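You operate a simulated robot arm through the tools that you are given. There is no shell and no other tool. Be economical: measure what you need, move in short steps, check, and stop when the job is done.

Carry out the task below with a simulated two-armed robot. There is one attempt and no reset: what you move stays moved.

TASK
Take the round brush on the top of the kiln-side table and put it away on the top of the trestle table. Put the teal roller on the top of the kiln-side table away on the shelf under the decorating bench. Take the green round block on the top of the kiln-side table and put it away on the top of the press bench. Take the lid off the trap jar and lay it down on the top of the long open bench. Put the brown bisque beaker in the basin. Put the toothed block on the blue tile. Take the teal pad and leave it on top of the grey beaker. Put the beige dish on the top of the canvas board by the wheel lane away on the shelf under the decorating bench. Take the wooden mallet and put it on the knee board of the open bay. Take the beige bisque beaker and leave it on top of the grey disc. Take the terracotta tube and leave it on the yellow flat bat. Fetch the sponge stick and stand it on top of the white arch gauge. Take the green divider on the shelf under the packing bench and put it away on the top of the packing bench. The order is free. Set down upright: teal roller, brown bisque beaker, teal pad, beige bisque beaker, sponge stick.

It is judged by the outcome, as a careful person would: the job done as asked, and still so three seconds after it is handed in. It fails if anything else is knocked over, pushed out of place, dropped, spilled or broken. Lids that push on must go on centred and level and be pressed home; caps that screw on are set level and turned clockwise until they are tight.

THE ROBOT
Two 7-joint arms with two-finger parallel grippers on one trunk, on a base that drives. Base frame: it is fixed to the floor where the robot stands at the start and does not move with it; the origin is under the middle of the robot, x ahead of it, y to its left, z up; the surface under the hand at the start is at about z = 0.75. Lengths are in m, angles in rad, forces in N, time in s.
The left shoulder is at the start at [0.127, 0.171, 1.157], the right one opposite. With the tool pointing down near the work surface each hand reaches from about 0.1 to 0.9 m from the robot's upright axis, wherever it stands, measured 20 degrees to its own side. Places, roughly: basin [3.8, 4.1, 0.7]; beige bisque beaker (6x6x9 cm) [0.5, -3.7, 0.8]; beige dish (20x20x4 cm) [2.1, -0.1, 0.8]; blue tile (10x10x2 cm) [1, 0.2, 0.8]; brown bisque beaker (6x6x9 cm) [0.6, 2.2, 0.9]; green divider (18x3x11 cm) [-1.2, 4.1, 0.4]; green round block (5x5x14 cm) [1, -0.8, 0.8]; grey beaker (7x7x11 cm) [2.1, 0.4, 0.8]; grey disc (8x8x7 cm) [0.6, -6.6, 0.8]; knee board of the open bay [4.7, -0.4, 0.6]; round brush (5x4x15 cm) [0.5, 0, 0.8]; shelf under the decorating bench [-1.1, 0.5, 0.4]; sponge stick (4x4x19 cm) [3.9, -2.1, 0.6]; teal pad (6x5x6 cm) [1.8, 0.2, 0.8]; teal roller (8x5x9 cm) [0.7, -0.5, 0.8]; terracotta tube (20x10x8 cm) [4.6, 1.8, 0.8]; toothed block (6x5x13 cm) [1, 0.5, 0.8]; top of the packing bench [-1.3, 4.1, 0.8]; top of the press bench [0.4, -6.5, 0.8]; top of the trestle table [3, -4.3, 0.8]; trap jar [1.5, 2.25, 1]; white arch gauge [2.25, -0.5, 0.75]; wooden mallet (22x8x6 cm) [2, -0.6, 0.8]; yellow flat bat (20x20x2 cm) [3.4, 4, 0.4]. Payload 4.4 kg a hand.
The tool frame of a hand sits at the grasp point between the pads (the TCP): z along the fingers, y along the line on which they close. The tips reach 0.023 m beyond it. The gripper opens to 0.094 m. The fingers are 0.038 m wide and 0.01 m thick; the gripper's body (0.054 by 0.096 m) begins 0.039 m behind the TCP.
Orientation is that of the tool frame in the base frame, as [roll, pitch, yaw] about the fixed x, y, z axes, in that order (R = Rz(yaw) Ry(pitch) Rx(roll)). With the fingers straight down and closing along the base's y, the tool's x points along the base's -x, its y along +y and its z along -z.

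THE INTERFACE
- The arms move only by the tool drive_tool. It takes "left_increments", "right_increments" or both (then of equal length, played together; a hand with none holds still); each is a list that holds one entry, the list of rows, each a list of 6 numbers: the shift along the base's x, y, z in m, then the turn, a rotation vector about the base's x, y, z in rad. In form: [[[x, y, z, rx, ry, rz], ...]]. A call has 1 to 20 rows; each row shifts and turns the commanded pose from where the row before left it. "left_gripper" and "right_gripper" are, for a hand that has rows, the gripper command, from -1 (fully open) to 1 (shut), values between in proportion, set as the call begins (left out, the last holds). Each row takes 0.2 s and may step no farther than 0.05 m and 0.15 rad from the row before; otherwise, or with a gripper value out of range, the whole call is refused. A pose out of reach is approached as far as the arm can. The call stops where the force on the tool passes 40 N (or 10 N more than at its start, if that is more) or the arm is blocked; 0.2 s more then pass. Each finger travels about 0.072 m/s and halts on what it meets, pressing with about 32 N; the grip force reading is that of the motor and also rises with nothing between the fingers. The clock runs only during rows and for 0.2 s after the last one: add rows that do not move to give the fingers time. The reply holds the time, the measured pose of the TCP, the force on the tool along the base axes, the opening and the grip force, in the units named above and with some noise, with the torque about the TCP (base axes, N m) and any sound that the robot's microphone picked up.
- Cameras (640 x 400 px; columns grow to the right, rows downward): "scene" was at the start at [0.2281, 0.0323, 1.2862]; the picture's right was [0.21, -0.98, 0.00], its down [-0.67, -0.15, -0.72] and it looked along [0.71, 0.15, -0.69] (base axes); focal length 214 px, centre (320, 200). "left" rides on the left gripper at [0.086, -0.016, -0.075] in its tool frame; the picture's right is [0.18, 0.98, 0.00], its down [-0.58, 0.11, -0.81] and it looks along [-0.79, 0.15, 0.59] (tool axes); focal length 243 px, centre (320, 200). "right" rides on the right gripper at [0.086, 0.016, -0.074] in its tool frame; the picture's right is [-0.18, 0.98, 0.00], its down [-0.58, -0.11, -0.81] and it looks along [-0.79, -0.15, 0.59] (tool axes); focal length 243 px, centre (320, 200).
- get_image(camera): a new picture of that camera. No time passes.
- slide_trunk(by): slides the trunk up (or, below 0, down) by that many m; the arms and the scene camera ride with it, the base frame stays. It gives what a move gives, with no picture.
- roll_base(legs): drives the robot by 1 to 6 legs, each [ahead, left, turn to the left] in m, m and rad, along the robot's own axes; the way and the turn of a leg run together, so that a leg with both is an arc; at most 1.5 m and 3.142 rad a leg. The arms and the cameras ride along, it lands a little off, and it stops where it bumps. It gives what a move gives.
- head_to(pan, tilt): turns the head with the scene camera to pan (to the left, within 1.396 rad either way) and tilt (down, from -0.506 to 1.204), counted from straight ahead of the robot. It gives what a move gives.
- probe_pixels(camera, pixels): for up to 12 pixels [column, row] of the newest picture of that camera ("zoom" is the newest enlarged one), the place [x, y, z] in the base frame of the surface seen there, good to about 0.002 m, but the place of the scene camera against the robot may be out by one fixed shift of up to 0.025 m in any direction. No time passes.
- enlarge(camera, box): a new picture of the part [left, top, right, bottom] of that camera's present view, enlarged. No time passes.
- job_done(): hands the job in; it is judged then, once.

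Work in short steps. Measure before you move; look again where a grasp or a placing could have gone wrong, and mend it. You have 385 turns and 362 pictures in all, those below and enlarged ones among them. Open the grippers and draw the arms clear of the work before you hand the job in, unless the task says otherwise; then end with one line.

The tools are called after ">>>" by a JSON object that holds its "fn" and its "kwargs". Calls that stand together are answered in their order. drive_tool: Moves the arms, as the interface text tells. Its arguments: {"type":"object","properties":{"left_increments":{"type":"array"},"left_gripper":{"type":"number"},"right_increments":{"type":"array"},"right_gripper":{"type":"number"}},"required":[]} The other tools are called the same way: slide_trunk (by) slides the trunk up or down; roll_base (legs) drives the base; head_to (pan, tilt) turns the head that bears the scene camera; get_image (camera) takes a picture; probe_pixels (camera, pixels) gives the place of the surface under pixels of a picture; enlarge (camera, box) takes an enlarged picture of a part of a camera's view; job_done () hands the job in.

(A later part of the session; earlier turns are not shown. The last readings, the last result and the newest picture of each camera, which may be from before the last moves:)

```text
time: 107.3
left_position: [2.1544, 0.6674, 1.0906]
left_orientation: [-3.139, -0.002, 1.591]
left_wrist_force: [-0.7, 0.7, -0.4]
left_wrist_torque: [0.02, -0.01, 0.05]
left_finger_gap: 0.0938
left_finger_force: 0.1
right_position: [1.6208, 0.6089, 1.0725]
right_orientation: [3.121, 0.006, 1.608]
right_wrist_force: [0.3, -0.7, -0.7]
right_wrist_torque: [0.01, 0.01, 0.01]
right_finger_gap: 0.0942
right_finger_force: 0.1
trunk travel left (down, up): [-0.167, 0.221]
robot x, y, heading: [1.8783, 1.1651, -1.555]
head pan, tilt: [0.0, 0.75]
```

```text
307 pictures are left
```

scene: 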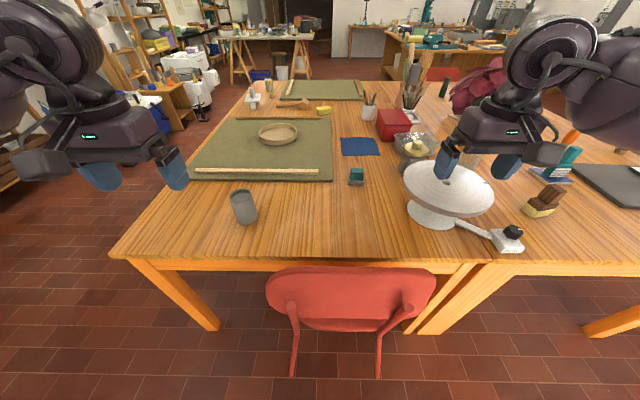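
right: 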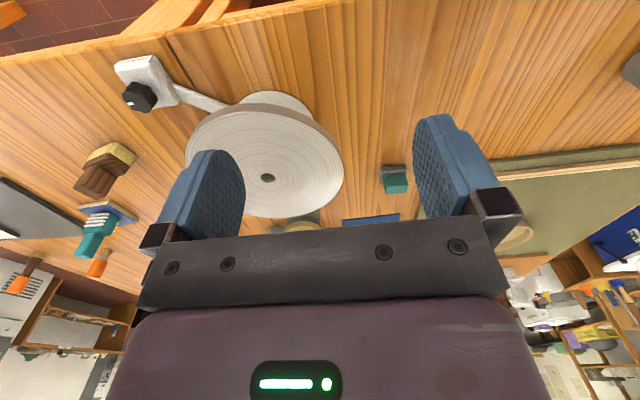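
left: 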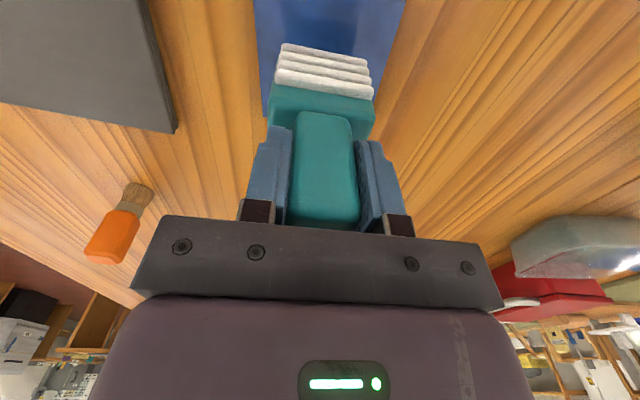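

I enlarge to see the pad and beaker and probe them with the right wrist camera.

>>> {"fn": "enlarge", "kwargs": {"camera": "scene", "box": [220, 80, 400, 230]}}

>>> {"fn": "probe_pixels", "kwargs": {"camera": "right", "pixels": [[383, 188], [407, 187], [395, 178], [395, 170], [405, 165], [383, 167], [395, 190]]}}

>>> {"fn": "probe_pixels", "kwargs": {"camera": "scene", "pixels": [[356, 170], [356, 184], [243, 195], [245, 220], [233, 193], [254, 192], [255, 102], [305, 104], [278, 133], [262, 133], [295, 128], [278, 144]]}}

```text
2.67 times, centred on (310, 155) of scene
```

zoom: 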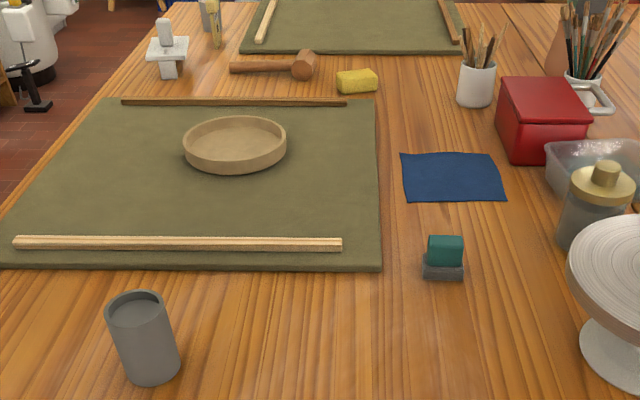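

```text
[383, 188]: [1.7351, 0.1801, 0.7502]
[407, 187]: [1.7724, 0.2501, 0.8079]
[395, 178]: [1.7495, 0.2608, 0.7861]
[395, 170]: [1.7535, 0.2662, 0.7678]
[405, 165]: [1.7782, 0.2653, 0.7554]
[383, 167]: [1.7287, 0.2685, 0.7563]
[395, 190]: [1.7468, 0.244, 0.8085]
```

```text
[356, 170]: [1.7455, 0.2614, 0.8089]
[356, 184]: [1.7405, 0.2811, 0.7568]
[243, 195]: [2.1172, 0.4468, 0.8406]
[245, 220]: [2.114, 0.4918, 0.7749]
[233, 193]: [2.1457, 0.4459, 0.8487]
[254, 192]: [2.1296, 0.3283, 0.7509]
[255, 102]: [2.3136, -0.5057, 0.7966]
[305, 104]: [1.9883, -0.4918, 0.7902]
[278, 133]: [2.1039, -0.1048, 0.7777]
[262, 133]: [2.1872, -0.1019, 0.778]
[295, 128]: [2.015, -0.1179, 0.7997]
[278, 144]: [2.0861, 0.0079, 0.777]
```

The pad's front face spans x 1.729–1.778 at y≈0.266, top 0.808. I check how close the wheel's disc edge is.

>>> {"fn": "probe_pixels", "kwargs": {"camera": "right", "pixels": [[341, 165], [335, 140], [320, 205], [265, 178], [386, 178], [404, 178], [395, 184]]}}

>>> {"fn": "enlarge", "kwargs": {"camera": "right", "box": [340, 140, 440, 210]}}

```text
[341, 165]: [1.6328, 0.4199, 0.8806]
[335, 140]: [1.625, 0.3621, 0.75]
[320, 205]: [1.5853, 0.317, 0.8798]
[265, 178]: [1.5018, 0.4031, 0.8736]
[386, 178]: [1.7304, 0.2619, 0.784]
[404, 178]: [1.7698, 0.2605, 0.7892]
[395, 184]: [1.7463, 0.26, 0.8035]
```

```text
5.71 times, centred on (390, 175) of right
```

zoom: 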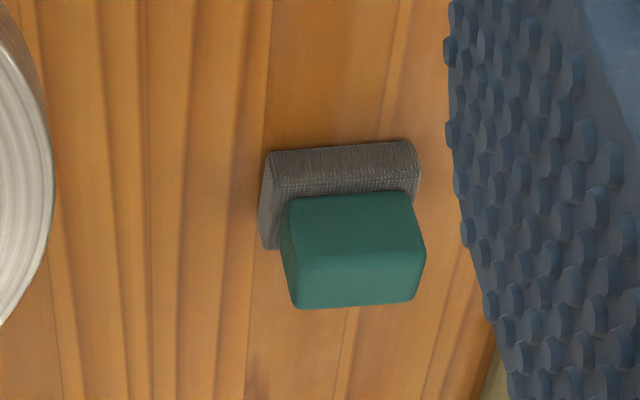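

I move the right hand over the pad at (1.752,0.240), staying high first.

>>> {"fn": "drive_tool", "kwargs": {"right_increments": [[[0.015, -0.045, 0, 0, 0, 0], [0.015, -0.045, 0, 0, 0, 0], [0.015, -0.045, 0, 0, 0, 0], [0.015, -0.045, -0.01, 0, 0, 0], [0.015, -0.045, -0.01, 0, 0, 0], [0.015, -0.045, -0.01, 0, 0, 0], [0.02, -0.045, -0.01, 0, 0, 0], [0.02, -0.045, -0.01, 0, 0, 0], [0, -0.01, -0.04, 0, 0, 0], [0, 0, -0.04, 0, 0, 0]]]}}

>>> {"fn": "get_image", "kwargs": {"camera": "right"}}

```text
refused: row 7 steps farther than a row can; nothing moved
```

```text
304 pictures are left
```

right: 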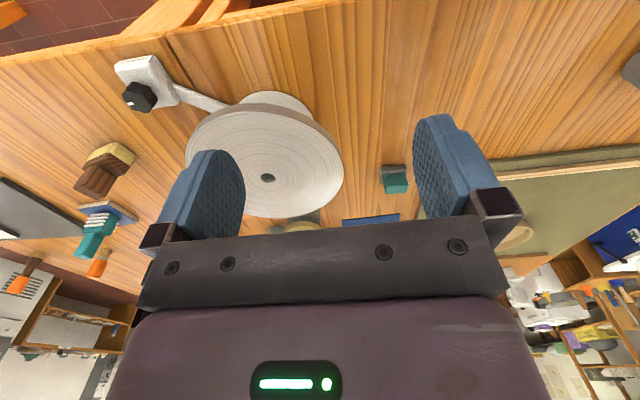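

Step too long again; I redo with shorter steps.

>>> {"fn": "drive_tool", "kwargs": {"right_increments": [[[0.015, -0.042, 0, 0, 0, 0], [0.015, -0.042, 0, 0, 0, 0], [0.015, -0.042, 0, 0, 0, 0], [0.015, -0.042, -0.01, 0, 0, 0], [0.015, -0.042, -0.01, 0, 0, 0], [0.015, -0.042, -0.01, 0, 0, 0], [0.02, -0.042, -0.01, 0, 0, 0], [0.02, -0.042, -0.01, 0, 0, 0], [0, -0.033, -0.03, 0, 0, 0], [0, 0, -0.04, 0, 0, 0]]]}}

>>> {"fn": "get_image", "kwargs": {"camera": "right"}}

```text
time: 109.5
left_position: [2.1541, 0.6668, 1.0906]
left_orientation: [-3.14, -0.005, 1.592]
left_wrist_force: [0.0, -0.3, -0.5]
left_wrist_torque: [0.0, -0.03, 0.02]
left_finger_gap: 0.094
left_finger_force: 0.1
right_position: [1.7441, 0.2864, 0.977]
right_orientation: [3.122, 0.006, 1.611]
right_wrist_force: [-0.2, 0.0, 0.2]
right_wrist_torque: [0.0, -0.05, 0.03]
right_finger_gap: 0.0942
right_finger_force: 0.1
right hand out of reach, approached as far as the arm can: row 8, 9, 10
trunk travel left (down, up): [-0.167, 0.221]
robot x, y, heading: [1.8773, 1.165, -1.553]
head pan, tilt: [0.0, 0.75]
```

```text
303 pictures are left
```

right: 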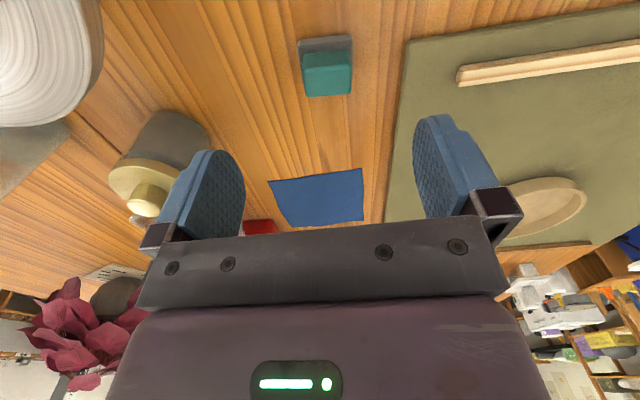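

The vertical hand falls short by 5 cm; I tilt the hand forward 0.4 rad to gain reach, and probe the pad from this closer view.

>>> {"fn": "probe_pixels", "kwargs": {"camera": "right", "pixels": [[304, 92], [350, 90], [327, 93], [327, 60], [300, 42], [351, 38], [326, 42], [327, 75]]}}

>>> {"fn": "drive_tool", "kwargs": {"right_increments": [[[0, 0, 0, -0.135, 0, 0], [0, 0, 0, -0.135, 0, 0], [0, 0, 0, -0.135, 0, 0], [0, 0, 0, 0, 0, 0]]]}}

>>> {"fn": "get_image", "kwargs": {"camera": "right"}}

```text
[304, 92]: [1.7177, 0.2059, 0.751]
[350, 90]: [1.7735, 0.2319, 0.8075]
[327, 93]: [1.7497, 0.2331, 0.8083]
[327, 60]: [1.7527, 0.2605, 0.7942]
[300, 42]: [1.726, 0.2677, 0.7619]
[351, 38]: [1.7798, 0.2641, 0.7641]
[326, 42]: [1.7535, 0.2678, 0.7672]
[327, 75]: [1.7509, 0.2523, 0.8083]
```

```text
time: 110.5
left_position: [2.1532, 0.6671, 1.0902]
left_orientation: [-3.14, -0.001, 1.593]
left_wrist_force: [0.2, -0.4, 0.0]
left_wrist_torque: [0.0, 0.0, 0.01]
left_finger_gap: 0.0937
left_finger_force: 0.1
right_position: [1.7443, 0.2878, 0.978]
right_orientation: [3.14, 0.409, 1.612]
right_wrist_force: [0.1, 0.1, 0.4]
right_wrist_torque: [0.02, 0.01, 0.01]
right_finger_gap: 0.0938
right_finger_force: 0.1
trunk travel left (down, up): [-0.167, 0.221]
robot x, y, heading: [1.8811, 1.1623, -1.557]
head pan, tilt: [0.0, 0.75]
```

```text
302 pictures are left
```

right: 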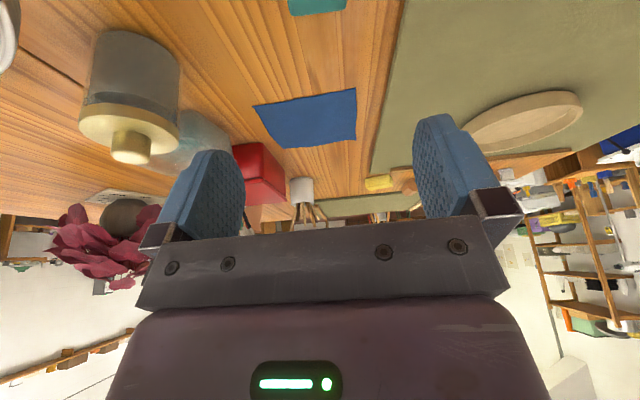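

The handle centre is (1.754,0.245), top 0.808. I go down to (1.754,0.244,0.806).

>>> {"fn": "drive_tool", "kwargs": {"right_increments": [[[0.005, -0.022, -0.03, 0, 0, 0], [0.005, -0.022, -0.03, 0, 0, 0], [0, 0, -0.045, 0, 0, 0], [0, 0, -0.04, 0, 0, 0], [0, 0, -0.027, 0, 0, 0], [0, 0, 0, 0, 0, 0]]]}}

>>> {"fn": "get_image", "kwargs": {"camera": "right"}}

```text
time: 111.9
left_position: [2.1535, 0.6664, 1.0903]
left_orientation: [-3.139, -0.001, 1.591]
left_wrist_force: [0.1, -0.7, -1.2]
left_wrist_torque: [0.0, -0.01, -0.03]
left_finger_gap: 0.0943
left_finger_force: 0.1
right_position: [1.7513, 0.2574, 0.8133]
right_orientation: [3.141, 0.412, 1.613]
right_wrist_force: [-0.8, 0.4, 1.3]
right_wrist_torque: [0.01, 0.01, -0.01]
right_finger_gap: 0.0942
right_finger_force: 0.0
right hand out of reach, approached as far as the arm can: row 4, 5
trunk travel left (down, up): [-0.167, 0.221]
robot x, y, heading: [1.8747, 1.1627, -1.56]
head pan, tilt: [0.0, 0.75]
```

```text
301 pictures are left
```

right: 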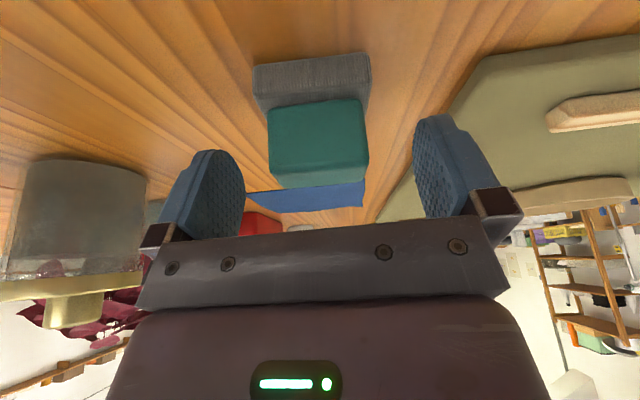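

The fingers straddle the handle with good overlap; I close and lift.

>>> {"fn": "drive_tool", "kwargs": {"right_increments": [[[0, 0, 0, 0, 0, 0], [0, 0, 0, 0, 0, 0], [0, 0, 0, 0, 0, 0], [0, 0, 0, 0, 0, 0], [0, 0.005, 0.03, 0, 0, 0], [0, 0.02, 0.04, 0, 0, 0], [0, 0.02, 0.045, 0, 0, 0], [0, 0.02, 0.04, 0, 0, 0], [0, 0, 0, 0, 0, 0]]], "right_gripper": 1}}

>>> {"fn": "get_image", "kwargs": {"camera": "right"}}

>>> {"fn": "get_image", "kwargs": {"camera": "left"}}

```text
time: 113.9
left_position: [2.1532, 0.6674, 1.0896]
left_orientation: [-3.141, -0.002, 1.591]
left_wrist_force: [-0.1, 0.1, 0.4]
left_wrist_torque: [0.02, -0.02, -0.01]
left_finger_gap: 0.094
left_finger_force: 0.0
right_position: [1.7777, 0.2407, 0.8993]
right_orientation: [3.14, 0.408, 1.612]
right_wrist_force: [0.5, 0.4, -0.4]
right_wrist_torque: [0.0, 0.05, 0.04]
right_finger_gap: 0.0492
right_finger_force: 31.7
right hand out of reach, approached as far as the arm can: row 5, 6, 7, 8
trunk travel left (down, up): [-0.167, 0.221]
robot x, y, heading: [1.8794, 1.1678, -1.555]
head pan, tilt: [0.0, 0.75]
```

```text
300 pictures are left
```

right: 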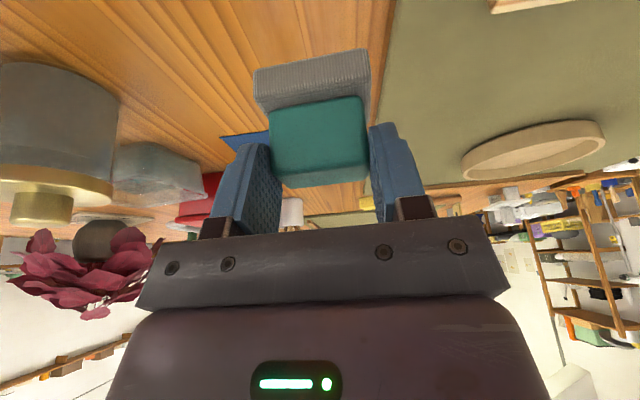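

```text
299 pictures are left
```

left: 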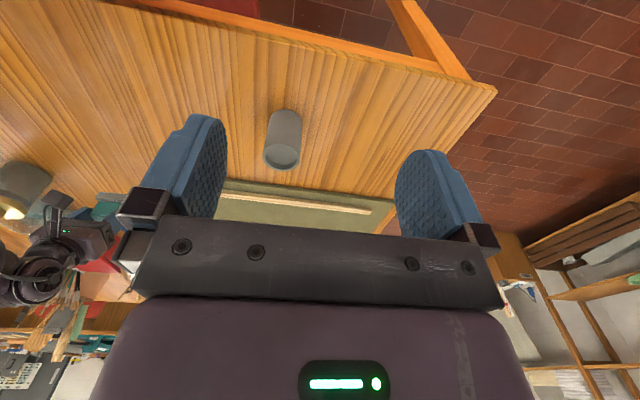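

Held (gap 0.049). I look closely at the beaker's top with the left camera.

>>> {"fn": "enlarge", "kwargs": {"camera": "left", "box": [240, 90, 330, 180]}}

>>> {"fn": "probe_pixels", "kwargs": {"camera": "left", "pixels": [[264, 158], [299, 160], [282, 146], [281, 169], [282, 158], [283, 115], [270, 118], [301, 120]]}}

```text
4.44 times, centred on (285, 135) of left
```

zoom: 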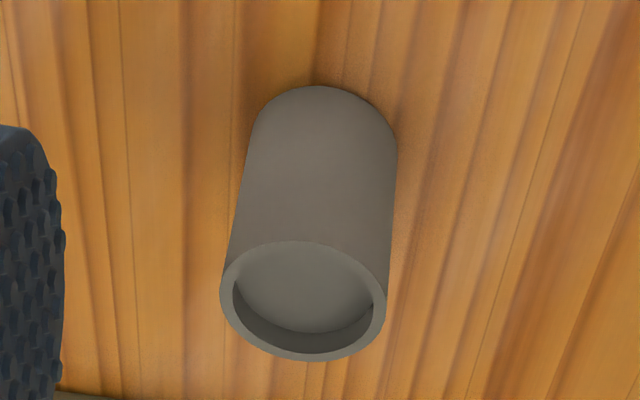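

```text
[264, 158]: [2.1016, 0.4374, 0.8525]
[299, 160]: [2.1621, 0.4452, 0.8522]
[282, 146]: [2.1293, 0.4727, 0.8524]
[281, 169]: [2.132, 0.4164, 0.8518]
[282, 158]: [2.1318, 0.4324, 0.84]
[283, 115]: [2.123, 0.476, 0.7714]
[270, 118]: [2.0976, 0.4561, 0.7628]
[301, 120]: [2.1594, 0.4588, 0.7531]
```

Rim centre is (2.132,0.442) at z 0.8525. I clear the left hand sideways, and carry the pad high toward the beaker.

>>> {"fn": "drive_tool", "kwargs": {"left_increments": [[[0.045, 0.01, 0.01, 0, 0, 0], [0.045, 0.01, 0.01, 0, 0, 0], [0.045, 0.01, 0.01, 0, 0, 0], [0.045, 0.01, 0.01, 0, 0, 0], [0.045, 0, 0, 0, 0, 0], [0.02, 0, 0, 0, 0, 0], [0, 0, 0, 0, 0, 0], [0, 0, 0, 0, 0, 0], [0, 0, 0, 0, 0, 0], [0, 0, 0, 0, 0, 0], [0, 0, 0, 0, 0, 0]]], "right_increments": [[[0, 0.03, 0.035, 0, 0, 0], [0, 0.03, 0.03, 0, 0, 0], [0.02, 0.03, 0.03, 0, 0, 0], [0.04, 0.025, 0, 0, 0, 0], [0.04, 0.025, 0, 0, 0, 0], [0.04, 0.025, 0, 0, 0, 0], [0.04, 0.025, 0, 0, 0, 0], [0.045, 0.02, 0, 0, 0, 0], [0.045, 0.006, 0, 0, 0, 0], [0.045, 0, 0, 0, 0, 0], [0.03, 0, 0, 0, 0, 0]]]}}

>>> {"fn": "get_image", "kwargs": {"camera": "right"}}

>>> {"fn": "get_image", "kwargs": {"camera": "scene"}}

```text
time: 116.3
left_position: [2.3979, 0.7084, 1.13]
left_orientation: [-3.138, -0.002, 1.593]
left_wrist_force: [0.0, -0.3, -0.3]
left_wrist_torque: [-0.01, 0.01, -0.02]
left_finger_gap: 0.0939
left_finger_force: 0.0
right_position: [2.1238, 0.4563, 0.9945]
right_orientation: [3.139, 0.412, 1.615]
right_wrist_force: [0.9, 0.5, -0.1]
right_wrist_torque: [0.05, 0.04, 0.01]
right_finger_gap: 0.0493
right_finger_force: 31.9
right hand out of reach, approached as far as the arm can: row 1
trunk travel left (down, up): [-0.167, 0.221]
robot x, y, heading: [1.8774, 1.1667, -1.557]
head pan, tilt: [0.0, 0.75]
```

```text
297 pictures are left
```

right: 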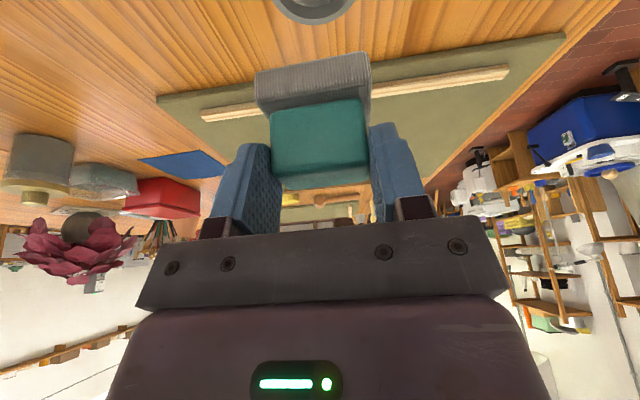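

```text
296 pictures are left
```

scene: 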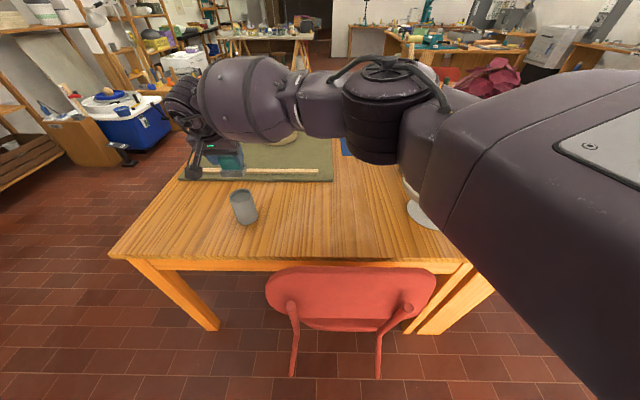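

I probe the held pad's base corners and the visible far rim to check the alignment before lowering.

>>> {"fn": "probe_pixels", "kwargs": {"camera": "right", "pixels": [[262, 80], [367, 65], [262, 100], [367, 90], [315, 62], [315, 95], [313, 18], [290, 12], [340, 10], [313, 5], [320, 130]]}}

>>> {"fn": "enlarge", "kwargs": {"camera": "scene", "box": [160, 110, 280, 240]}}

```text
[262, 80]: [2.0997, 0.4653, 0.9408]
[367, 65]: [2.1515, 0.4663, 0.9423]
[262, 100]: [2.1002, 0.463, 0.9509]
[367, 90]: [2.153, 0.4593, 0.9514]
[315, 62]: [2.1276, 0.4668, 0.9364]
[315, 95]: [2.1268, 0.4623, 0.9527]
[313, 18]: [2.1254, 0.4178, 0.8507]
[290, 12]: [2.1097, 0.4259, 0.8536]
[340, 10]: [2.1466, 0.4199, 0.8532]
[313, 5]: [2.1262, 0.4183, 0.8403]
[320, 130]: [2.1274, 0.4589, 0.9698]
```

```text
3.08 times, centred on (220, 175) of scene
```

zoom: 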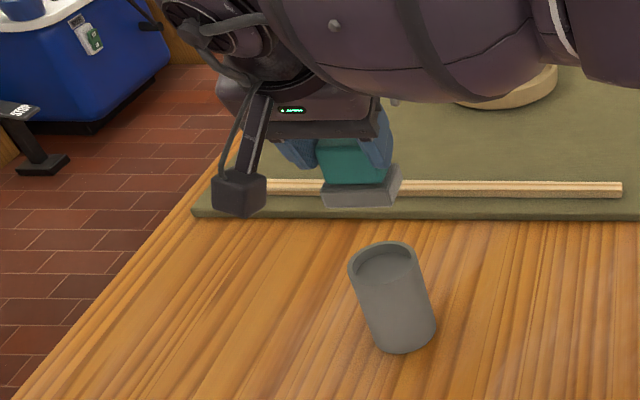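

The pad's centre is at about (2.127,0.4415); I shift +0.005 in x and lower to just above the rim, then creep down.

>>> {"fn": "drive_tool", "kwargs": {"right_increments": [[[0.005, 0, -0.03, 0, 0, 0], [0, 0, -0.03, 0, 0, 0], [0, 0, -0.01, 0, 0, 0], [0, 0, -0.004, 0, 0, 0], [0, 0, -0.003, 0, 0, 0], [0, 0, 0, 0, 0, 0]]]}}

>>> {"fn": "enlarge", "kwargs": {"camera": "scene", "box": [160, 110, 280, 240]}}

>>> {"fn": "get_image", "kwargs": {"camera": "left"}}

```text
time: 117.7
left_position: [2.3982, 0.7086, 1.1301]
left_orientation: [-3.138, -0.002, 1.591]
left_wrist_force: [-0.2, -0.9, 0.9]
left_wrist_torque: [-0.03, 0.03, 0.0]
left_finger_gap: 0.0938
left_finger_force: 0.1
right_position: [2.1149, 0.4471, 0.9175]
right_orientation: [3.135, 0.405, 1.586]
right_wrist_force: [-1.2, -0.4, -2.3]
right_wrist_torque: [-0.06, -0.05, 0.04]
right_finger_gap: 0.0493
right_finger_force: 31.9
trunk travel left (down, up): [-0.167, 0.221]
robot x, y, heading: [1.879, 1.1642, -1.558]
head pan, tilt: [0.0, 0.75]
```

```text
3.08 times, centred on (220, 175) of scene
```

zoom: 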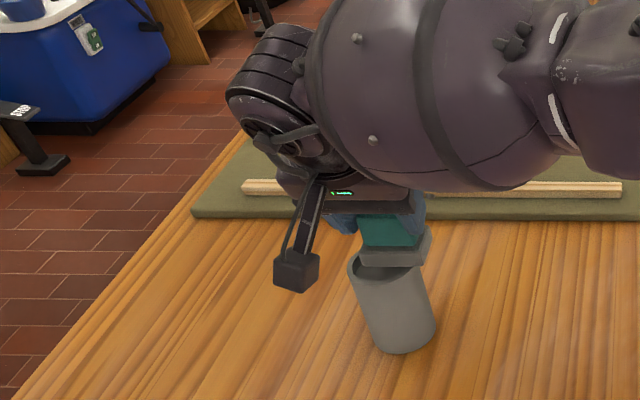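

```text
293 pictures are left
```

left: 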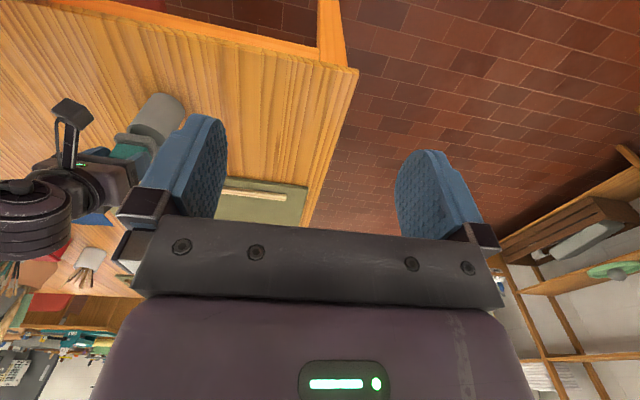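

The hand sits 14 mm off in x though nothing pushes on the tool. I raise slightly and command the correction to see whether it follows.

>>> {"fn": "drive_tool", "kwargs": {"right_increments": [[[0.0, 0.0, 0.012, 0, 0, 0.0], [0, 0, 0, 0, 0, 0], [0, 0, 0, 0, 0, 0]]]}}

>>> {"fn": "head_to", "kwargs": {"pan": 0.3, "tilt": 0.4}}

>>> {"fn": "get_image", "kwargs": {"camera": "scene"}}

```text
time: 118.5
left_position: [2.3972, 0.7085, 1.1308]
left_orientation: [-3.141, -0.002, 1.591]
left_wrist_force: [-0.3, -0.4, 0.9]
left_wrist_torque: [0.0, 0.02, -0.03]
left_finger_gap: 0.0942
left_finger_force: 0.1
right_position: [2.1171, 0.4527, 0.918]
right_orientation: [-3.139, 0.393, 1.6]
right_wrist_force: [0.5, 0.0, -1.3]
right_wrist_torque: [0.05, 0.0, 0.0]
right_finger_gap: 0.0493
right_finger_force: 31.6
trunk travel left (down, up): [-0.167, 0.221]
robot x, y, heading: [1.8825, 1.167, -1.556]
head pan, tilt: [0.0, 0.75]
```

```text
time: 119.3
left_position: [2.3978, 0.7087, 1.1303]
left_orientation: [-3.14, -0.003, 1.591]
left_wrist_force: [-0.1, 0.3, 0.2]
left_wrist_torque: [0.02, -0.02, -0.02]
left_finger_gap: 0.0934
left_finger_force: 0.0
right_position: [2.1162, 0.4516, 0.92]
right_orientation: [-3.14, 0.392, 1.594]
right_wrist_force: [0.5, -0.5, -0.9]
right_wrist_torque: [0.0, -0.01, -0.01]
right_finger_gap: 0.0491
right_finger_force: 31.6
trunk travel left (down, up): [-0.167, 0.221]
robot x, y, heading: [1.8765, 1.1672, -1.555]
head pan, tilt: [0.3, 0.4]
```

```text
292 pictures are left
```

scene: 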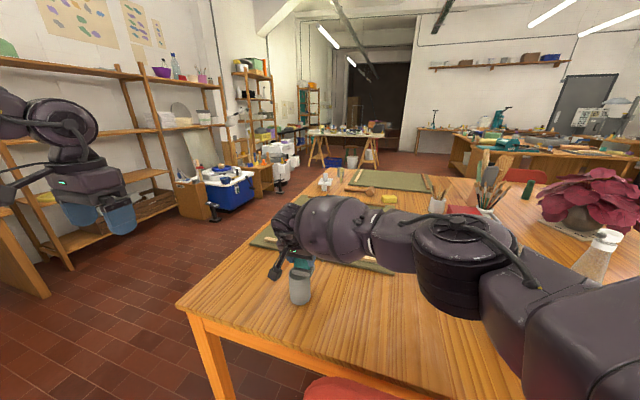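

The arm seems to rest against something with its elbow. I probe the elbow's position in this picture.

>>> {"fn": "probe_pixels", "kwargs": {"camera": "scene", "pixels": [[465, 290], [440, 300], [465, 225], [510, 290], [350, 230], [400, 245], [540, 330], [600, 260], [330, 385]]}}

>>> {"fn": "head_to", "kwargs": {"pan": -0.4, "tilt": 0.9}}

>>> {"fn": "get_image", "kwargs": {"camera": "scene"}}

```text
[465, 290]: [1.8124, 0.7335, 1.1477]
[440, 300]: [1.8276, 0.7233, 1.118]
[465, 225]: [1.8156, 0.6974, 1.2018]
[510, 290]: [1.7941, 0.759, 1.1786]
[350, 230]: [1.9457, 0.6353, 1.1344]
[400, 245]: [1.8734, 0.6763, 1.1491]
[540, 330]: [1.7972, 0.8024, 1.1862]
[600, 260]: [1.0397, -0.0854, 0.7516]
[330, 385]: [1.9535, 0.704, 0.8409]
```

```text
time: 120.4
left_position: [2.3983, 0.7084, 1.1312]
left_orientation: [-3.14, 0.0, 1.592]
left_wrist_force: [-0.6, 0.5, 0.6]
left_wrist_torque: [-0.01, 0.02, -0.04]
left_finger_gap: 0.094
left_finger_force: 0.1
right_position: [2.117, 0.4499, 0.9208]
right_orientation: [3.141, 0.393, 1.593]
right_wrist_force: [0.1, 0.4, -0.5]
right_wrist_torque: [-0.01, 0.0, -0.03]
right_finger_gap: 0.0491
right_finger_force: 32.1
trunk travel left (down, up): [-0.167, 0.221]
robot x, y, heading: [1.8825, 1.1638, -1.553]
head pan, tilt: [-0.4, 0.901]
```

```text
291 pictures are left
```

scene: 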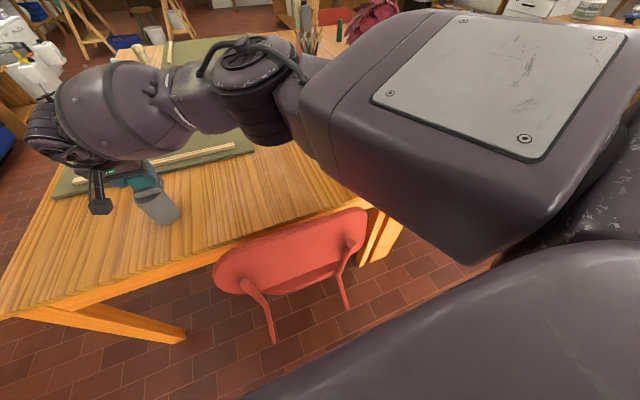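

The upper arm presses against the torso when crossing over. I lift the pad clear, strafe the base 0.28 m left and come at the beaker straight on.

>>> {"fn": "drive_tool", "kwargs": {"right_increments": [[[0, 0, 0.03, 0, 0, 0], [0, 0, 0.03, 0, 0, 0], [-0.01, 0, 0.03, 0, 0, 0], [-0.04, 0, 0.02, 0, 0, 0], [-0.045, 0, 0, 0, 0, 0], [-0.045, 0.0, 0, 0, 0, 0], [-0.045, 0.0, 0, 0, 0, 0], [-0.045, 0.0, 0, 0, 0, 0], [-0.045, 0.0, 0, 0, 0, 0]]]}}

>>> {"fn": "roll_base", "kwargs": {"legs": [[0, 0.28, 0]]}}

>>> {"fn": "head_to", "kwargs": {"pan": 0.0, "tilt": 0.8}}

>>> {"fn": "get_image", "kwargs": {"camera": "scene"}}

>>> {"fn": "get_image", "kwargs": {"camera": "right"}}

```text
time: 122.4
left_position: [2.3968, 0.7086, 1.1303]
left_orientation: [-3.14, -0.002, 1.592]
left_wrist_force: [0.0, 0.4, 0.7]
left_wrist_torque: [0.02, -0.03, -0.03]
left_finger_gap: 0.0939
left_finger_force: 0.1
right_position: [1.8509, 0.4582, 1.0406]
right_orientation: [3.139, 0.408, 1.614]
right_wrist_force: [0.2, 0.3, -0.5]
right_wrist_torque: [0.04, -0.01, 0.0]
right_finger_gap: 0.0492
right_finger_force: 31.4
trunk travel left (down, up): [-0.167, 0.221]
robot x, y, heading: [1.8801, 1.1652, -1.557]
head pan, tilt: [-0.4, 0.901]
```

```text
time: 125.5
left_position: [2.6837, 0.714, 1.1298]
left_orientation: [-3.138, -0.003, 1.595]
left_wrist_force: [0.1, 0.7, 0.1]
left_wrist_torque: [-0.02, 0.03, 0.02]
left_finger_gap: 0.0939
left_finger_force: 0.0
right_position: [2.1385, 0.462, 1.0394]
right_orientation: [3.139, 0.41, 1.615]
right_wrist_force: [0.4, 0.0, -0.4]
right_wrist_torque: [-0.04, 0.02, 0.01]
right_finger_gap: 0.049
right_finger_force: 31.1
trunk travel left (down, up): [-0.167, 0.221]
robot x, y, heading: [2.1623, 1.1648, -1.555]
head pan, tilt: [-0.4, 0.901]
```

```text
time: 126.3
left_position: [2.6838, 0.7146, 1.1306]
left_orientation: [-3.141, -0.001, 1.593]
left_wrist_force: [0.0, -0.5, 0.5]
left_wrist_torque: [0.0, -0.02, -0.06]
left_finger_gap: 0.0946
left_finger_force: 0.0
right_position: [2.1375, 0.4626, 1.0403]
right_orientation: [3.139, 0.409, 1.616]
right_wrist_force: [1.2, -0.7, -1.1]
right_wrist_torque: [0.01, -0.01, -0.02]
right_finger_gap: 0.0493
right_finger_force: 31.6
trunk travel left (down, up): [-0.167, 0.221]
robot x, y, heading: [2.1609, 1.1681, -1.556]
head pan, tilt: [0.0, 0.799]
```

```text
290 pictures are left
```

scene: 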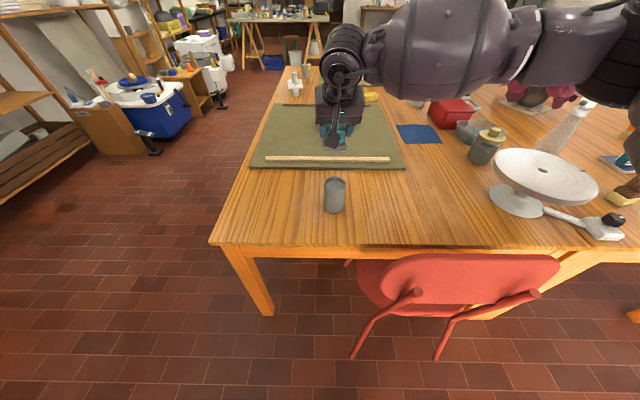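

```text
289 pictures are left
```

right: 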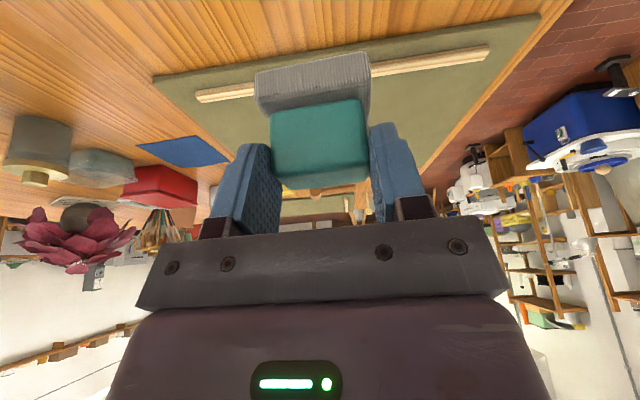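

I move the hand back 0.12 m so that the right camera sees the beaker's rim and I can re-measure it from here.

>>> {"fn": "drive_tool", "kwargs": {"right_increments": [[[0, 0.045, 0, 0, 0, 0], [0, 0.045, 0, 0, 0, 0], [0, 0.04, 0, 0, 0, 0], [0, 0, 0, 0, 0, 0]]]}}

>>> {"fn": "get_image", "kwargs": {"camera": "right"}}

```text
time: 127.3
left_position: [2.6843, 0.7143, 1.1304]
left_orientation: [-3.14, -0.002, 1.593]
left_wrist_force: [-0.5, -0.5, 0.4]
left_wrist_torque: [0.0, 0.04, 0.0]
left_finger_gap: 0.0941
left_finger_force: 0.0
right_position: [2.137, 0.5937, 1.0419]
right_orientation: [3.139, 0.41, 1.614]
right_wrist_force: [-0.1, -1.0, 0.1]
right_wrist_torque: [-0.02, 0.03, -0.01]
right_finger_gap: 0.0494
right_finger_force: 31.8
trunk travel left (down, up): [-0.167, 0.221]
robot x, y, heading: [2.1647, 1.1693, -1.549]
head pan, tilt: [0.0, 0.799]
```

```text
288 pictures are left
```

right: 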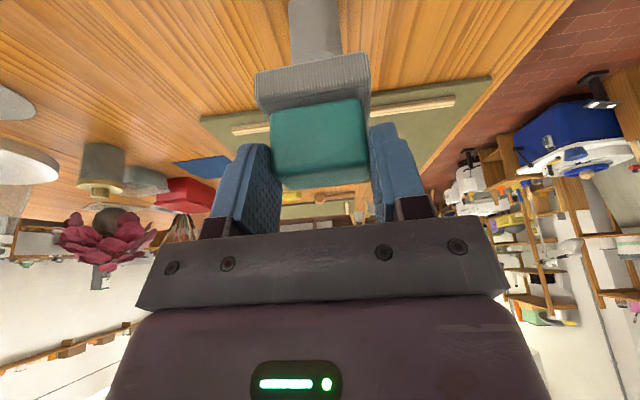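

The rim is hidden behind the pad; I probe the beaker's side walls here and the rim in the scene picture.

>>> {"fn": "probe_pixels", "kwargs": {"camera": "right", "pixels": [[294, 30], [339, 28], [316, 30], [316, 52], [316, 10]]}}

>>> {"fn": "probe_pixels", "kwargs": {"camera": "scene", "pixels": [[335, 178], [326, 183], [345, 183], [335, 188], [335, 205], [335, 197]]}}

>>> {"fn": "enlarge", "kwargs": {"camera": "scene", "box": [300, 160, 370, 220]}}

```text
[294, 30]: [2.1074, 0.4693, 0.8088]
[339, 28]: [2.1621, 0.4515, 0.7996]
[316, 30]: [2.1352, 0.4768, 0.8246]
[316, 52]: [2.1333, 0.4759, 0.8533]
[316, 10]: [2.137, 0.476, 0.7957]
```

```text
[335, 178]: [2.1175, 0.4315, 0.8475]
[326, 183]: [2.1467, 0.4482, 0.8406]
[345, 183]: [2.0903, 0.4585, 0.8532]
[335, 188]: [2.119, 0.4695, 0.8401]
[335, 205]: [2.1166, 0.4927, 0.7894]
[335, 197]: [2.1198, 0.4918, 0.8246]
```

```text
6.67 times, centred on (335, 190) of scene
```

zoom: 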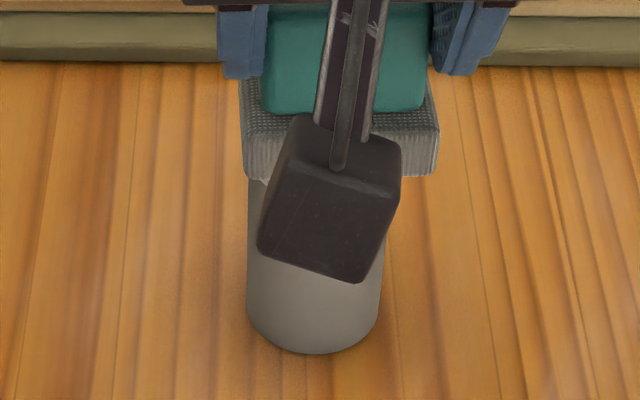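

Beaker centre is (2.135,0.442). I bring the pad over and lower to just above.

>>> {"fn": "drive_tool", "kwargs": {"right_increments": [[[-0.002, -0.045, 0, 0, 0, 0], [-0.002, -0.045, 0, 0, 0, 0], [0, -0.047, 0, 0, 0, 0], [0, 0, -0.04, 0, 0, 0], [0, 0, -0.04, 0, 0, 0], [0, 0, -0.03, 0, 0, 0], [0, 0, 0, 0, 0, 0]]]}}

>>> {"fn": "get_image", "kwargs": {"camera": "right"}}

```text
time: 128.9
left_position: [2.6839, 0.714, 1.1305]
left_orientation: [-3.14, -0.002, 1.593]
left_wrist_force: [1.0, -0.7, 0.9]
left_wrist_torque: [-0.02, 0.02, 0.0]
left_finger_gap: 0.0942
left_finger_force: 0.1
right_position: [2.1331, 0.4541, 0.931]
right_orientation: [3.141, 0.409, 1.614]
right_wrist_force: [0.6, 1.1, -0.3]
right_wrist_torque: [0.0, 0.0, 0.01]
right_finger_gap: 0.0493
right_finger_force: 32.2
trunk travel left (down, up): [-0.167, 0.221]
robot x, y, heading: [2.165, 1.1734, -1.557]
head pan, tilt: [0.0, 0.799]
```

```text
286 pictures are left
```

right: 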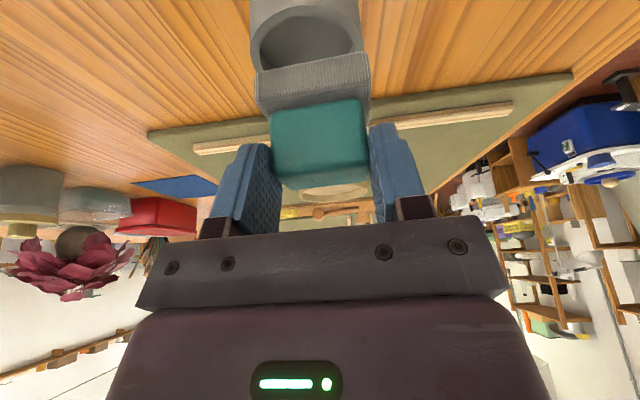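

I probe the rim and the pad's front edge for the relative offset.

>>> {"fn": "probe_pixels", "kwargs": {"camera": "right", "pixels": [[305, 8], [253, 40], [358, 40], [305, 2], [315, 66], [262, 82], [366, 66], [315, 90], [252, 55], [365, 50]]}}

>>> {"fn": "enlarge", "kwargs": {"camera": "right", "box": [220, 0, 400, 120]}}

```text
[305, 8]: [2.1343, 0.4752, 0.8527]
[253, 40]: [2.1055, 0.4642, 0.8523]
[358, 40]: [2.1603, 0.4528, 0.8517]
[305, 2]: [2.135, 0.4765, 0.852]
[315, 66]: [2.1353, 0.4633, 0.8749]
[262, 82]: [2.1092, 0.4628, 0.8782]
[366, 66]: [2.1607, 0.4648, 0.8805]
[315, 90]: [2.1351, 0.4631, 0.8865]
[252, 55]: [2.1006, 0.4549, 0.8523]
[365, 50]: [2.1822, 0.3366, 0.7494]
```

```text
3.33 times, centred on (310, 60) of right
```

zoom: 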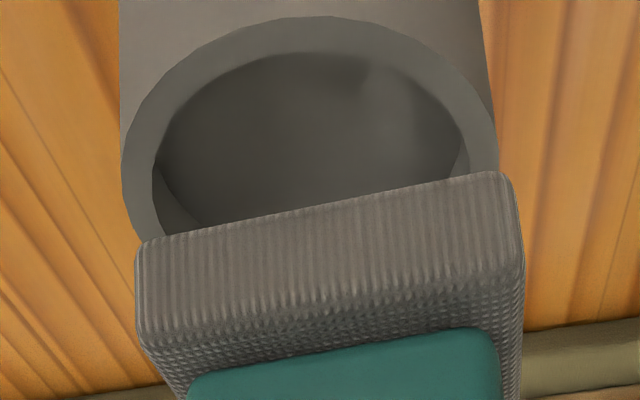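

The pad's front is at y 0.463 (centre ≈0.437); I shift +0.005 in y and creep down ~2 cm till contact.

>>> {"fn": "drive_tool", "kwargs": {"right_increments": [[[0, 0.005, -0.007, 0, 0, 0], [0, 0, -0.006, 0, 0, 0], [0, 0, -0.003, 0, 0, 0], [0, 0, -0.002, 0, 0, 0], [0, 0, 0, 0, 0, 0]]]}}

```text
time: 130.1
left_position: [2.6834, 0.7148, 1.1306]
left_orientation: [-3.139, 0.0, 1.596]
left_wrist_force: [0.7, 0.6, -0.7]
left_wrist_torque: [0.0, 0.0, 0.0]
left_finger_gap: 0.0941
left_finger_force: 0.1
right_position: [2.1348, 0.4607, 0.9149]
right_orientation: [3.139, 0.414, 1.615]
right_wrist_force: [-2.2, -0.2, 13.8]
right_wrist_torque: [-0.02, 0.22, -0.01]
right_finger_gap: 0.0491
right_finger_force: 32.2
trunk travel left (down, up): [-0.167, 0.221]
robot x, y, heading: [2.1631, 1.165, -1.549]
head pan, tilt: [0.0, 0.799]
```

Contact at 0.915 as predicted. I open the fingers and draw back up along the tool.

>>> {"fn": "drive_tool", "kwargs": {"right_increments": [[[0, 0, 0, 0, 0, 0], [0, 0, 0, 0, 0, 0], [0, 0, 0, 0, 0, 0], [0, 0, 0, 0, 0, 0], [0, 0.012, 0.028, 0, 0, 0], [0, 0.018, 0.04, 0, 0, 0], [0, 0.018, 0.04, 0, 0, 0], [0, 0.04, 0.02, 0, 0, 0], [0, 0.045, 0, 0, 0, 0], [0, 0.045, 0, 0, 0, 0]]], "right_gripper": -1}}

>>> {"fn": "get_image", "kwargs": {"camera": "scene"}}

>>> {"fn": "enlarge", "kwargs": {"camera": "scene", "box": [280, 80, 440, 230]}}

```text
time: 132.3
left_position: [2.6838, 0.7143, 1.1303]
left_orientation: [-3.141, -0.002, 1.594]
left_wrist_force: [-0.6, 0.5, 0.2]
left_wrist_torque: [0.0, -0.01, -0.03]
left_finger_gap: 0.0939
left_finger_force: 0.1
right_position: [2.1341, 0.6392, 1.0416]
right_orientation: [3.139, 0.411, 1.614]
right_wrist_force: [-0.6, 0.7, 0.7]
right_wrist_torque: [-0.02, -0.02, -0.01]
right_finger_gap: 0.0938
right_finger_force: 0.1
trunk travel left (down, up): [-0.167, 0.221]
robot x, y, heading: [2.1656, 1.1715, -1.549]
head pan, tilt: [0.0, 0.799]
```

```text
284 pictures are left
```

scene: 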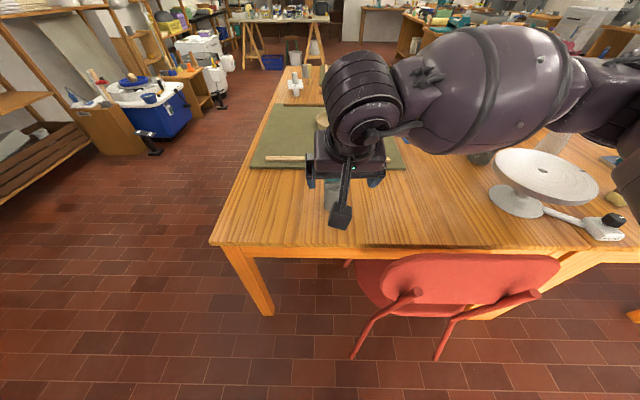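

```text
2.67 times, centred on (360, 155) of scene
```

zoom: 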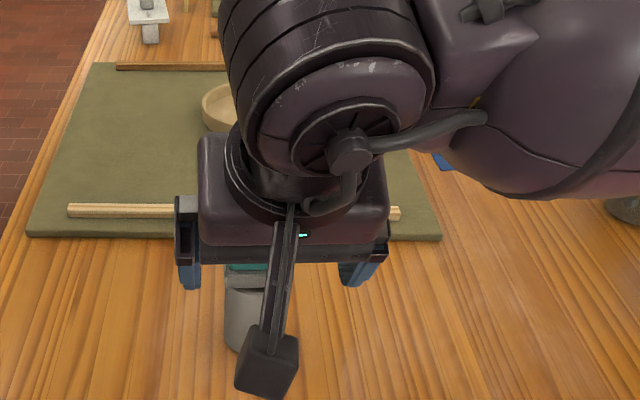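

I straighten the right hand, move it aside and check the pad on the beaker.

>>> {"fn": "drive_tool", "kwargs": {"right_increments": [[[-0.04, 0, 0.02, 0.135, 0, 0], [-0.04, 0, 0.02, 0.135, 0, 0], [-0.04, 0, 0.02, 0.135, 0, 0], [-0.04, 0, 0.0, 0, 0, 0], [-0.04, 0, 0.0, 0, 0, 0]]]}}

>>> {"fn": "enlarge", "kwargs": {"camera": "scene", "box": [240, 60, 420, 230]}}

```text
time: 133.5
left_position: [2.6828, 0.7146, 1.1313]
left_orientation: [-3.141, -0.001, 1.593]
left_wrist_force: [-0.7, -0.7, 0.4]
left_wrist_torque: [0.0, -0.03, 0.0]
left_finger_gap: 0.0939
left_finger_force: 0.1
right_position: [1.9333, 0.6396, 1.1003]
right_orientation: [3.121, 0.004, 1.614]
right_wrist_force: [-0.4, 0.4, 0.3]
right_wrist_torque: [0.01, 0.01, 0.01]
right_finger_gap: 0.0941
right_finger_force: 0.1
trunk travel left (down, up): [-0.167, 0.221]
robot x, y, heading: [2.1654, 1.1697, -1.552]
head pan, tilt: [0.0, 0.799]
```

```text
2.35 times, centred on (330, 145) of scene
```

zoom: 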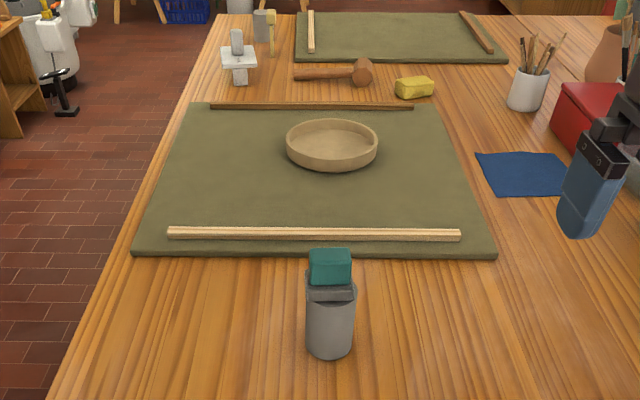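

I zoom closer to see how the pad sits.

>>> {"fn": "enlarge", "kwargs": {"camera": "scene", "box": [310, 155, 360, 215]}}

>>> {"fn": "probe_pixels", "kwargs": {"camera": "zoom", "pixels": [[320, 60], [320, 120], [320, 150], [320, 180], [320, 220], [250, 170], [400, 170]]}}

```text
6.67 times, centred on (335, 185) of scene
```

zoom: 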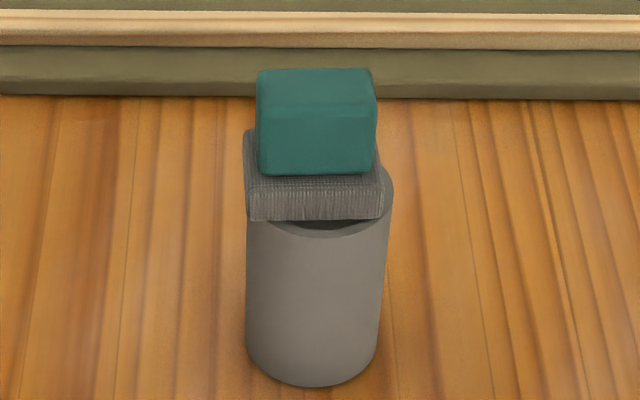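

```text
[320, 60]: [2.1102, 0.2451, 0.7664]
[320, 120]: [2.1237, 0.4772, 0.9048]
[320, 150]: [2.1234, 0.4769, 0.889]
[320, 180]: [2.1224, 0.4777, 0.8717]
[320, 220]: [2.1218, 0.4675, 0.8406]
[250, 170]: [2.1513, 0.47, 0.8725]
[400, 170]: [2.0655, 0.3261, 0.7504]
```

The pad sits level on the rim. Next I check the room beyond the table's far end before driving there.

>>> {"fn": "head_to", "kwargs": {"pan": 0.55, "tilt": 0.5}}

>>> {"fn": "get_image", "kwargs": {"camera": "scene"}}

```text
time: 134.5
left_position: [2.6841, 0.7146, 1.1296]
left_orientation: [-3.14, -0.002, 1.592]
left_wrist_force: [0.2, -0.6, 0.0]
left_wrist_torque: [-0.01, 0.0, 0.02]
left_finger_gap: 0.094
left_finger_force: 0.1
right_position: [1.9362, 0.6377, 1.1003]
right_orientation: [3.124, 0.006, 1.611]
right_wrist_force: [0.3, 0.1, -0.1]
right_wrist_torque: [-0.01, 0.0, 0.01]
right_finger_gap: 0.094
right_finger_force: 0.1
trunk travel left (down, up): [-0.167, 0.221]
robot x, y, heading: [2.1623, 1.1715, -1.558]
head pan, tilt: [0.55, 0.499]
```

```text
280 pictures are left
```

scene: 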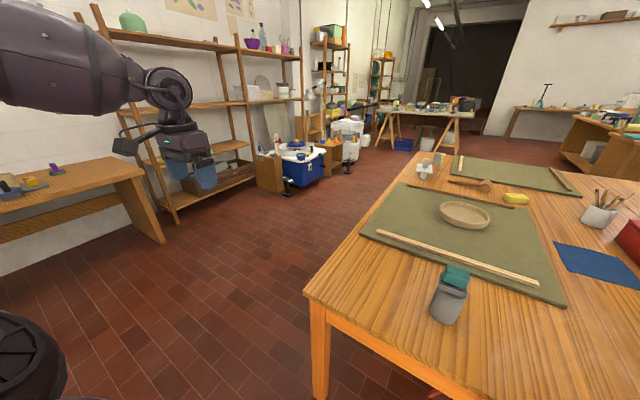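

I probe floor-level obstacles along the way: bench end (160,242), blue tub (300,180), board (262,190).

>>> {"fn": "probe_pixels", "kwargs": {"camera": "scene", "pixels": [[162, 240], [145, 165], [290, 192], [305, 175], [262, 190], [262, 158], [215, 185], [348, 175], [420, 175], [425, 160], [318, 285], [440, 150]]}}

>>> {"fn": "enlarge", "kwargs": {"camera": "scene", "box": [230, 80, 480, 210]}}

```text
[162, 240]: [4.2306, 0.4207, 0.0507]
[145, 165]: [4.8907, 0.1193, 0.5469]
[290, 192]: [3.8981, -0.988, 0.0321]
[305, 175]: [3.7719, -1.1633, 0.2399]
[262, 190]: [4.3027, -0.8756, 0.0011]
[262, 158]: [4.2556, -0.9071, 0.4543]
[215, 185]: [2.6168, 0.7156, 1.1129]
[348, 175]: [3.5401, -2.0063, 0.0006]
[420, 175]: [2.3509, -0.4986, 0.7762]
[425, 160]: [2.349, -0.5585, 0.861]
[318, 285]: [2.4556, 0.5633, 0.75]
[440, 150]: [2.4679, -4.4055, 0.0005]
```

```text
2.56 times, centred on (355, 145) of scene
```

zoom: 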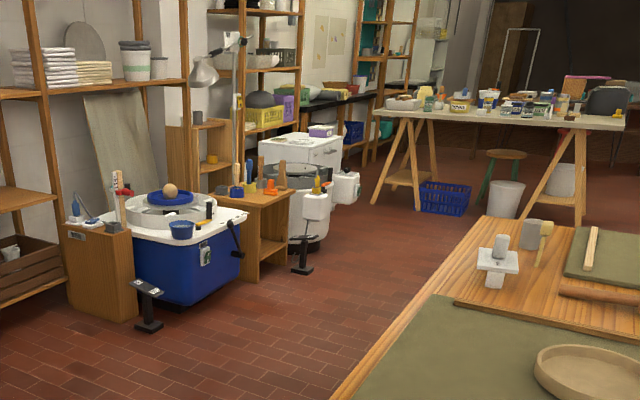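

Free floor from x≈2.5 to 3.7. I tuck the left hand in, then drive round to the far end facing the table.

>>> {"fn": "drive_tool", "kwargs": {"left_increments": [[[-0.048, 0, 0, 0, 0, 0], [-0.048, 0, 0, 0, 0, 0], [-0.048, 0, 0, 0, 0, 0], [-0.048, 0, 0, 0, 0, 0], [-0.048, 0, 0, 0, 0, 0]]]}}

>>> {"fn": "roll_base", "kwargs": {"legs": [[0, 0.9, 0], [1.45, 0, 0], [0, 0, -1.585]]}}

>>> {"fn": "head_to", "kwargs": {"pan": 0.0, "tilt": 0.75}}

>>> {"fn": "get_image", "kwargs": {"camera": "scene"}}

```text
time: 135.7
left_position: [2.4423, 0.712, 1.1319]
left_orientation: [3.141, -0.002, 1.596]
left_wrist_force: [-0.3, -0.3, -0.5]
left_wrist_torque: [0.02, -0.01, -0.01]
left_finger_gap: 0.094
left_finger_force: 0.0
right_position: [1.9334, 0.6379, 1.0989]
right_orientation: [3.12, 0.001, 1.61]
right_wrist_force: [-0.1, -0.2, -0.7]
right_wrist_torque: [0.05, -0.02, -0.03]
right_finger_gap: 0.094
right_finger_force: 0.0
trunk travel left (down, up): [-0.167, 0.221]
robot x, y, heading: [2.1681, 1.1691, -1.551]
head pan, tilt: [0.55, 0.499]
```

```text
time: 154.5
left_position: [2.6143, -0.5377, 1.1323]
left_orientation: [-3.141, -0.001, 0.005]
left_wrist_force: [0.1, 0.6, -0.1]
left_wrist_torque: [0.03, 0.03, 0.01]
left_finger_gap: 0.0939
left_finger_force: 0.2
right_position: [2.55, -0.028, 1.1005]
right_orientation: [3.123, 0.005, 0.023]
right_wrist_force: [0.1, -0.2, 0.1]
right_wrist_torque: [0.02, 0.01, -0.04]
right_finger_gap: 0.0942
right_finger_force: 0.2
trunk travel left (down, up): [-0.167, 0.221]
robot x, y, heading: [3.0752, -0.2653, 3.143]
head pan, tilt: [0.55, 0.499]
```

```text
time: 155.5
left_position: [2.6148, -0.5371, 1.1316]
left_orientation: [-3.141, -0.001, 0.005]
left_wrist_force: [-0.2, 0.3, 0.9]
left_wrist_torque: [0.03, 0.02, 0.02]
left_finger_gap: 0.0939
left_finger_force: 0.0
right_position: [2.5485, -0.0287, 1.1014]
right_orientation: [3.122, 0.006, 0.022]
right_wrist_force: [-0.8, 0.8, -0.7]
right_wrist_torque: [0.03, 0.01, 0.04]
right_finger_gap: 0.094
right_finger_force: 0.0
trunk travel left (down, up): [-0.167, 0.221]
robot x, y, heading: [3.0778, -0.2659, 3.135]
head pan, tilt: [0.0, 0.75]
```

```text
278 pictures are left
```

scene: 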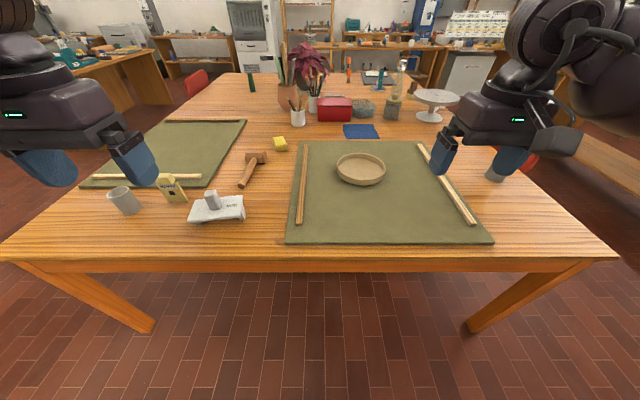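

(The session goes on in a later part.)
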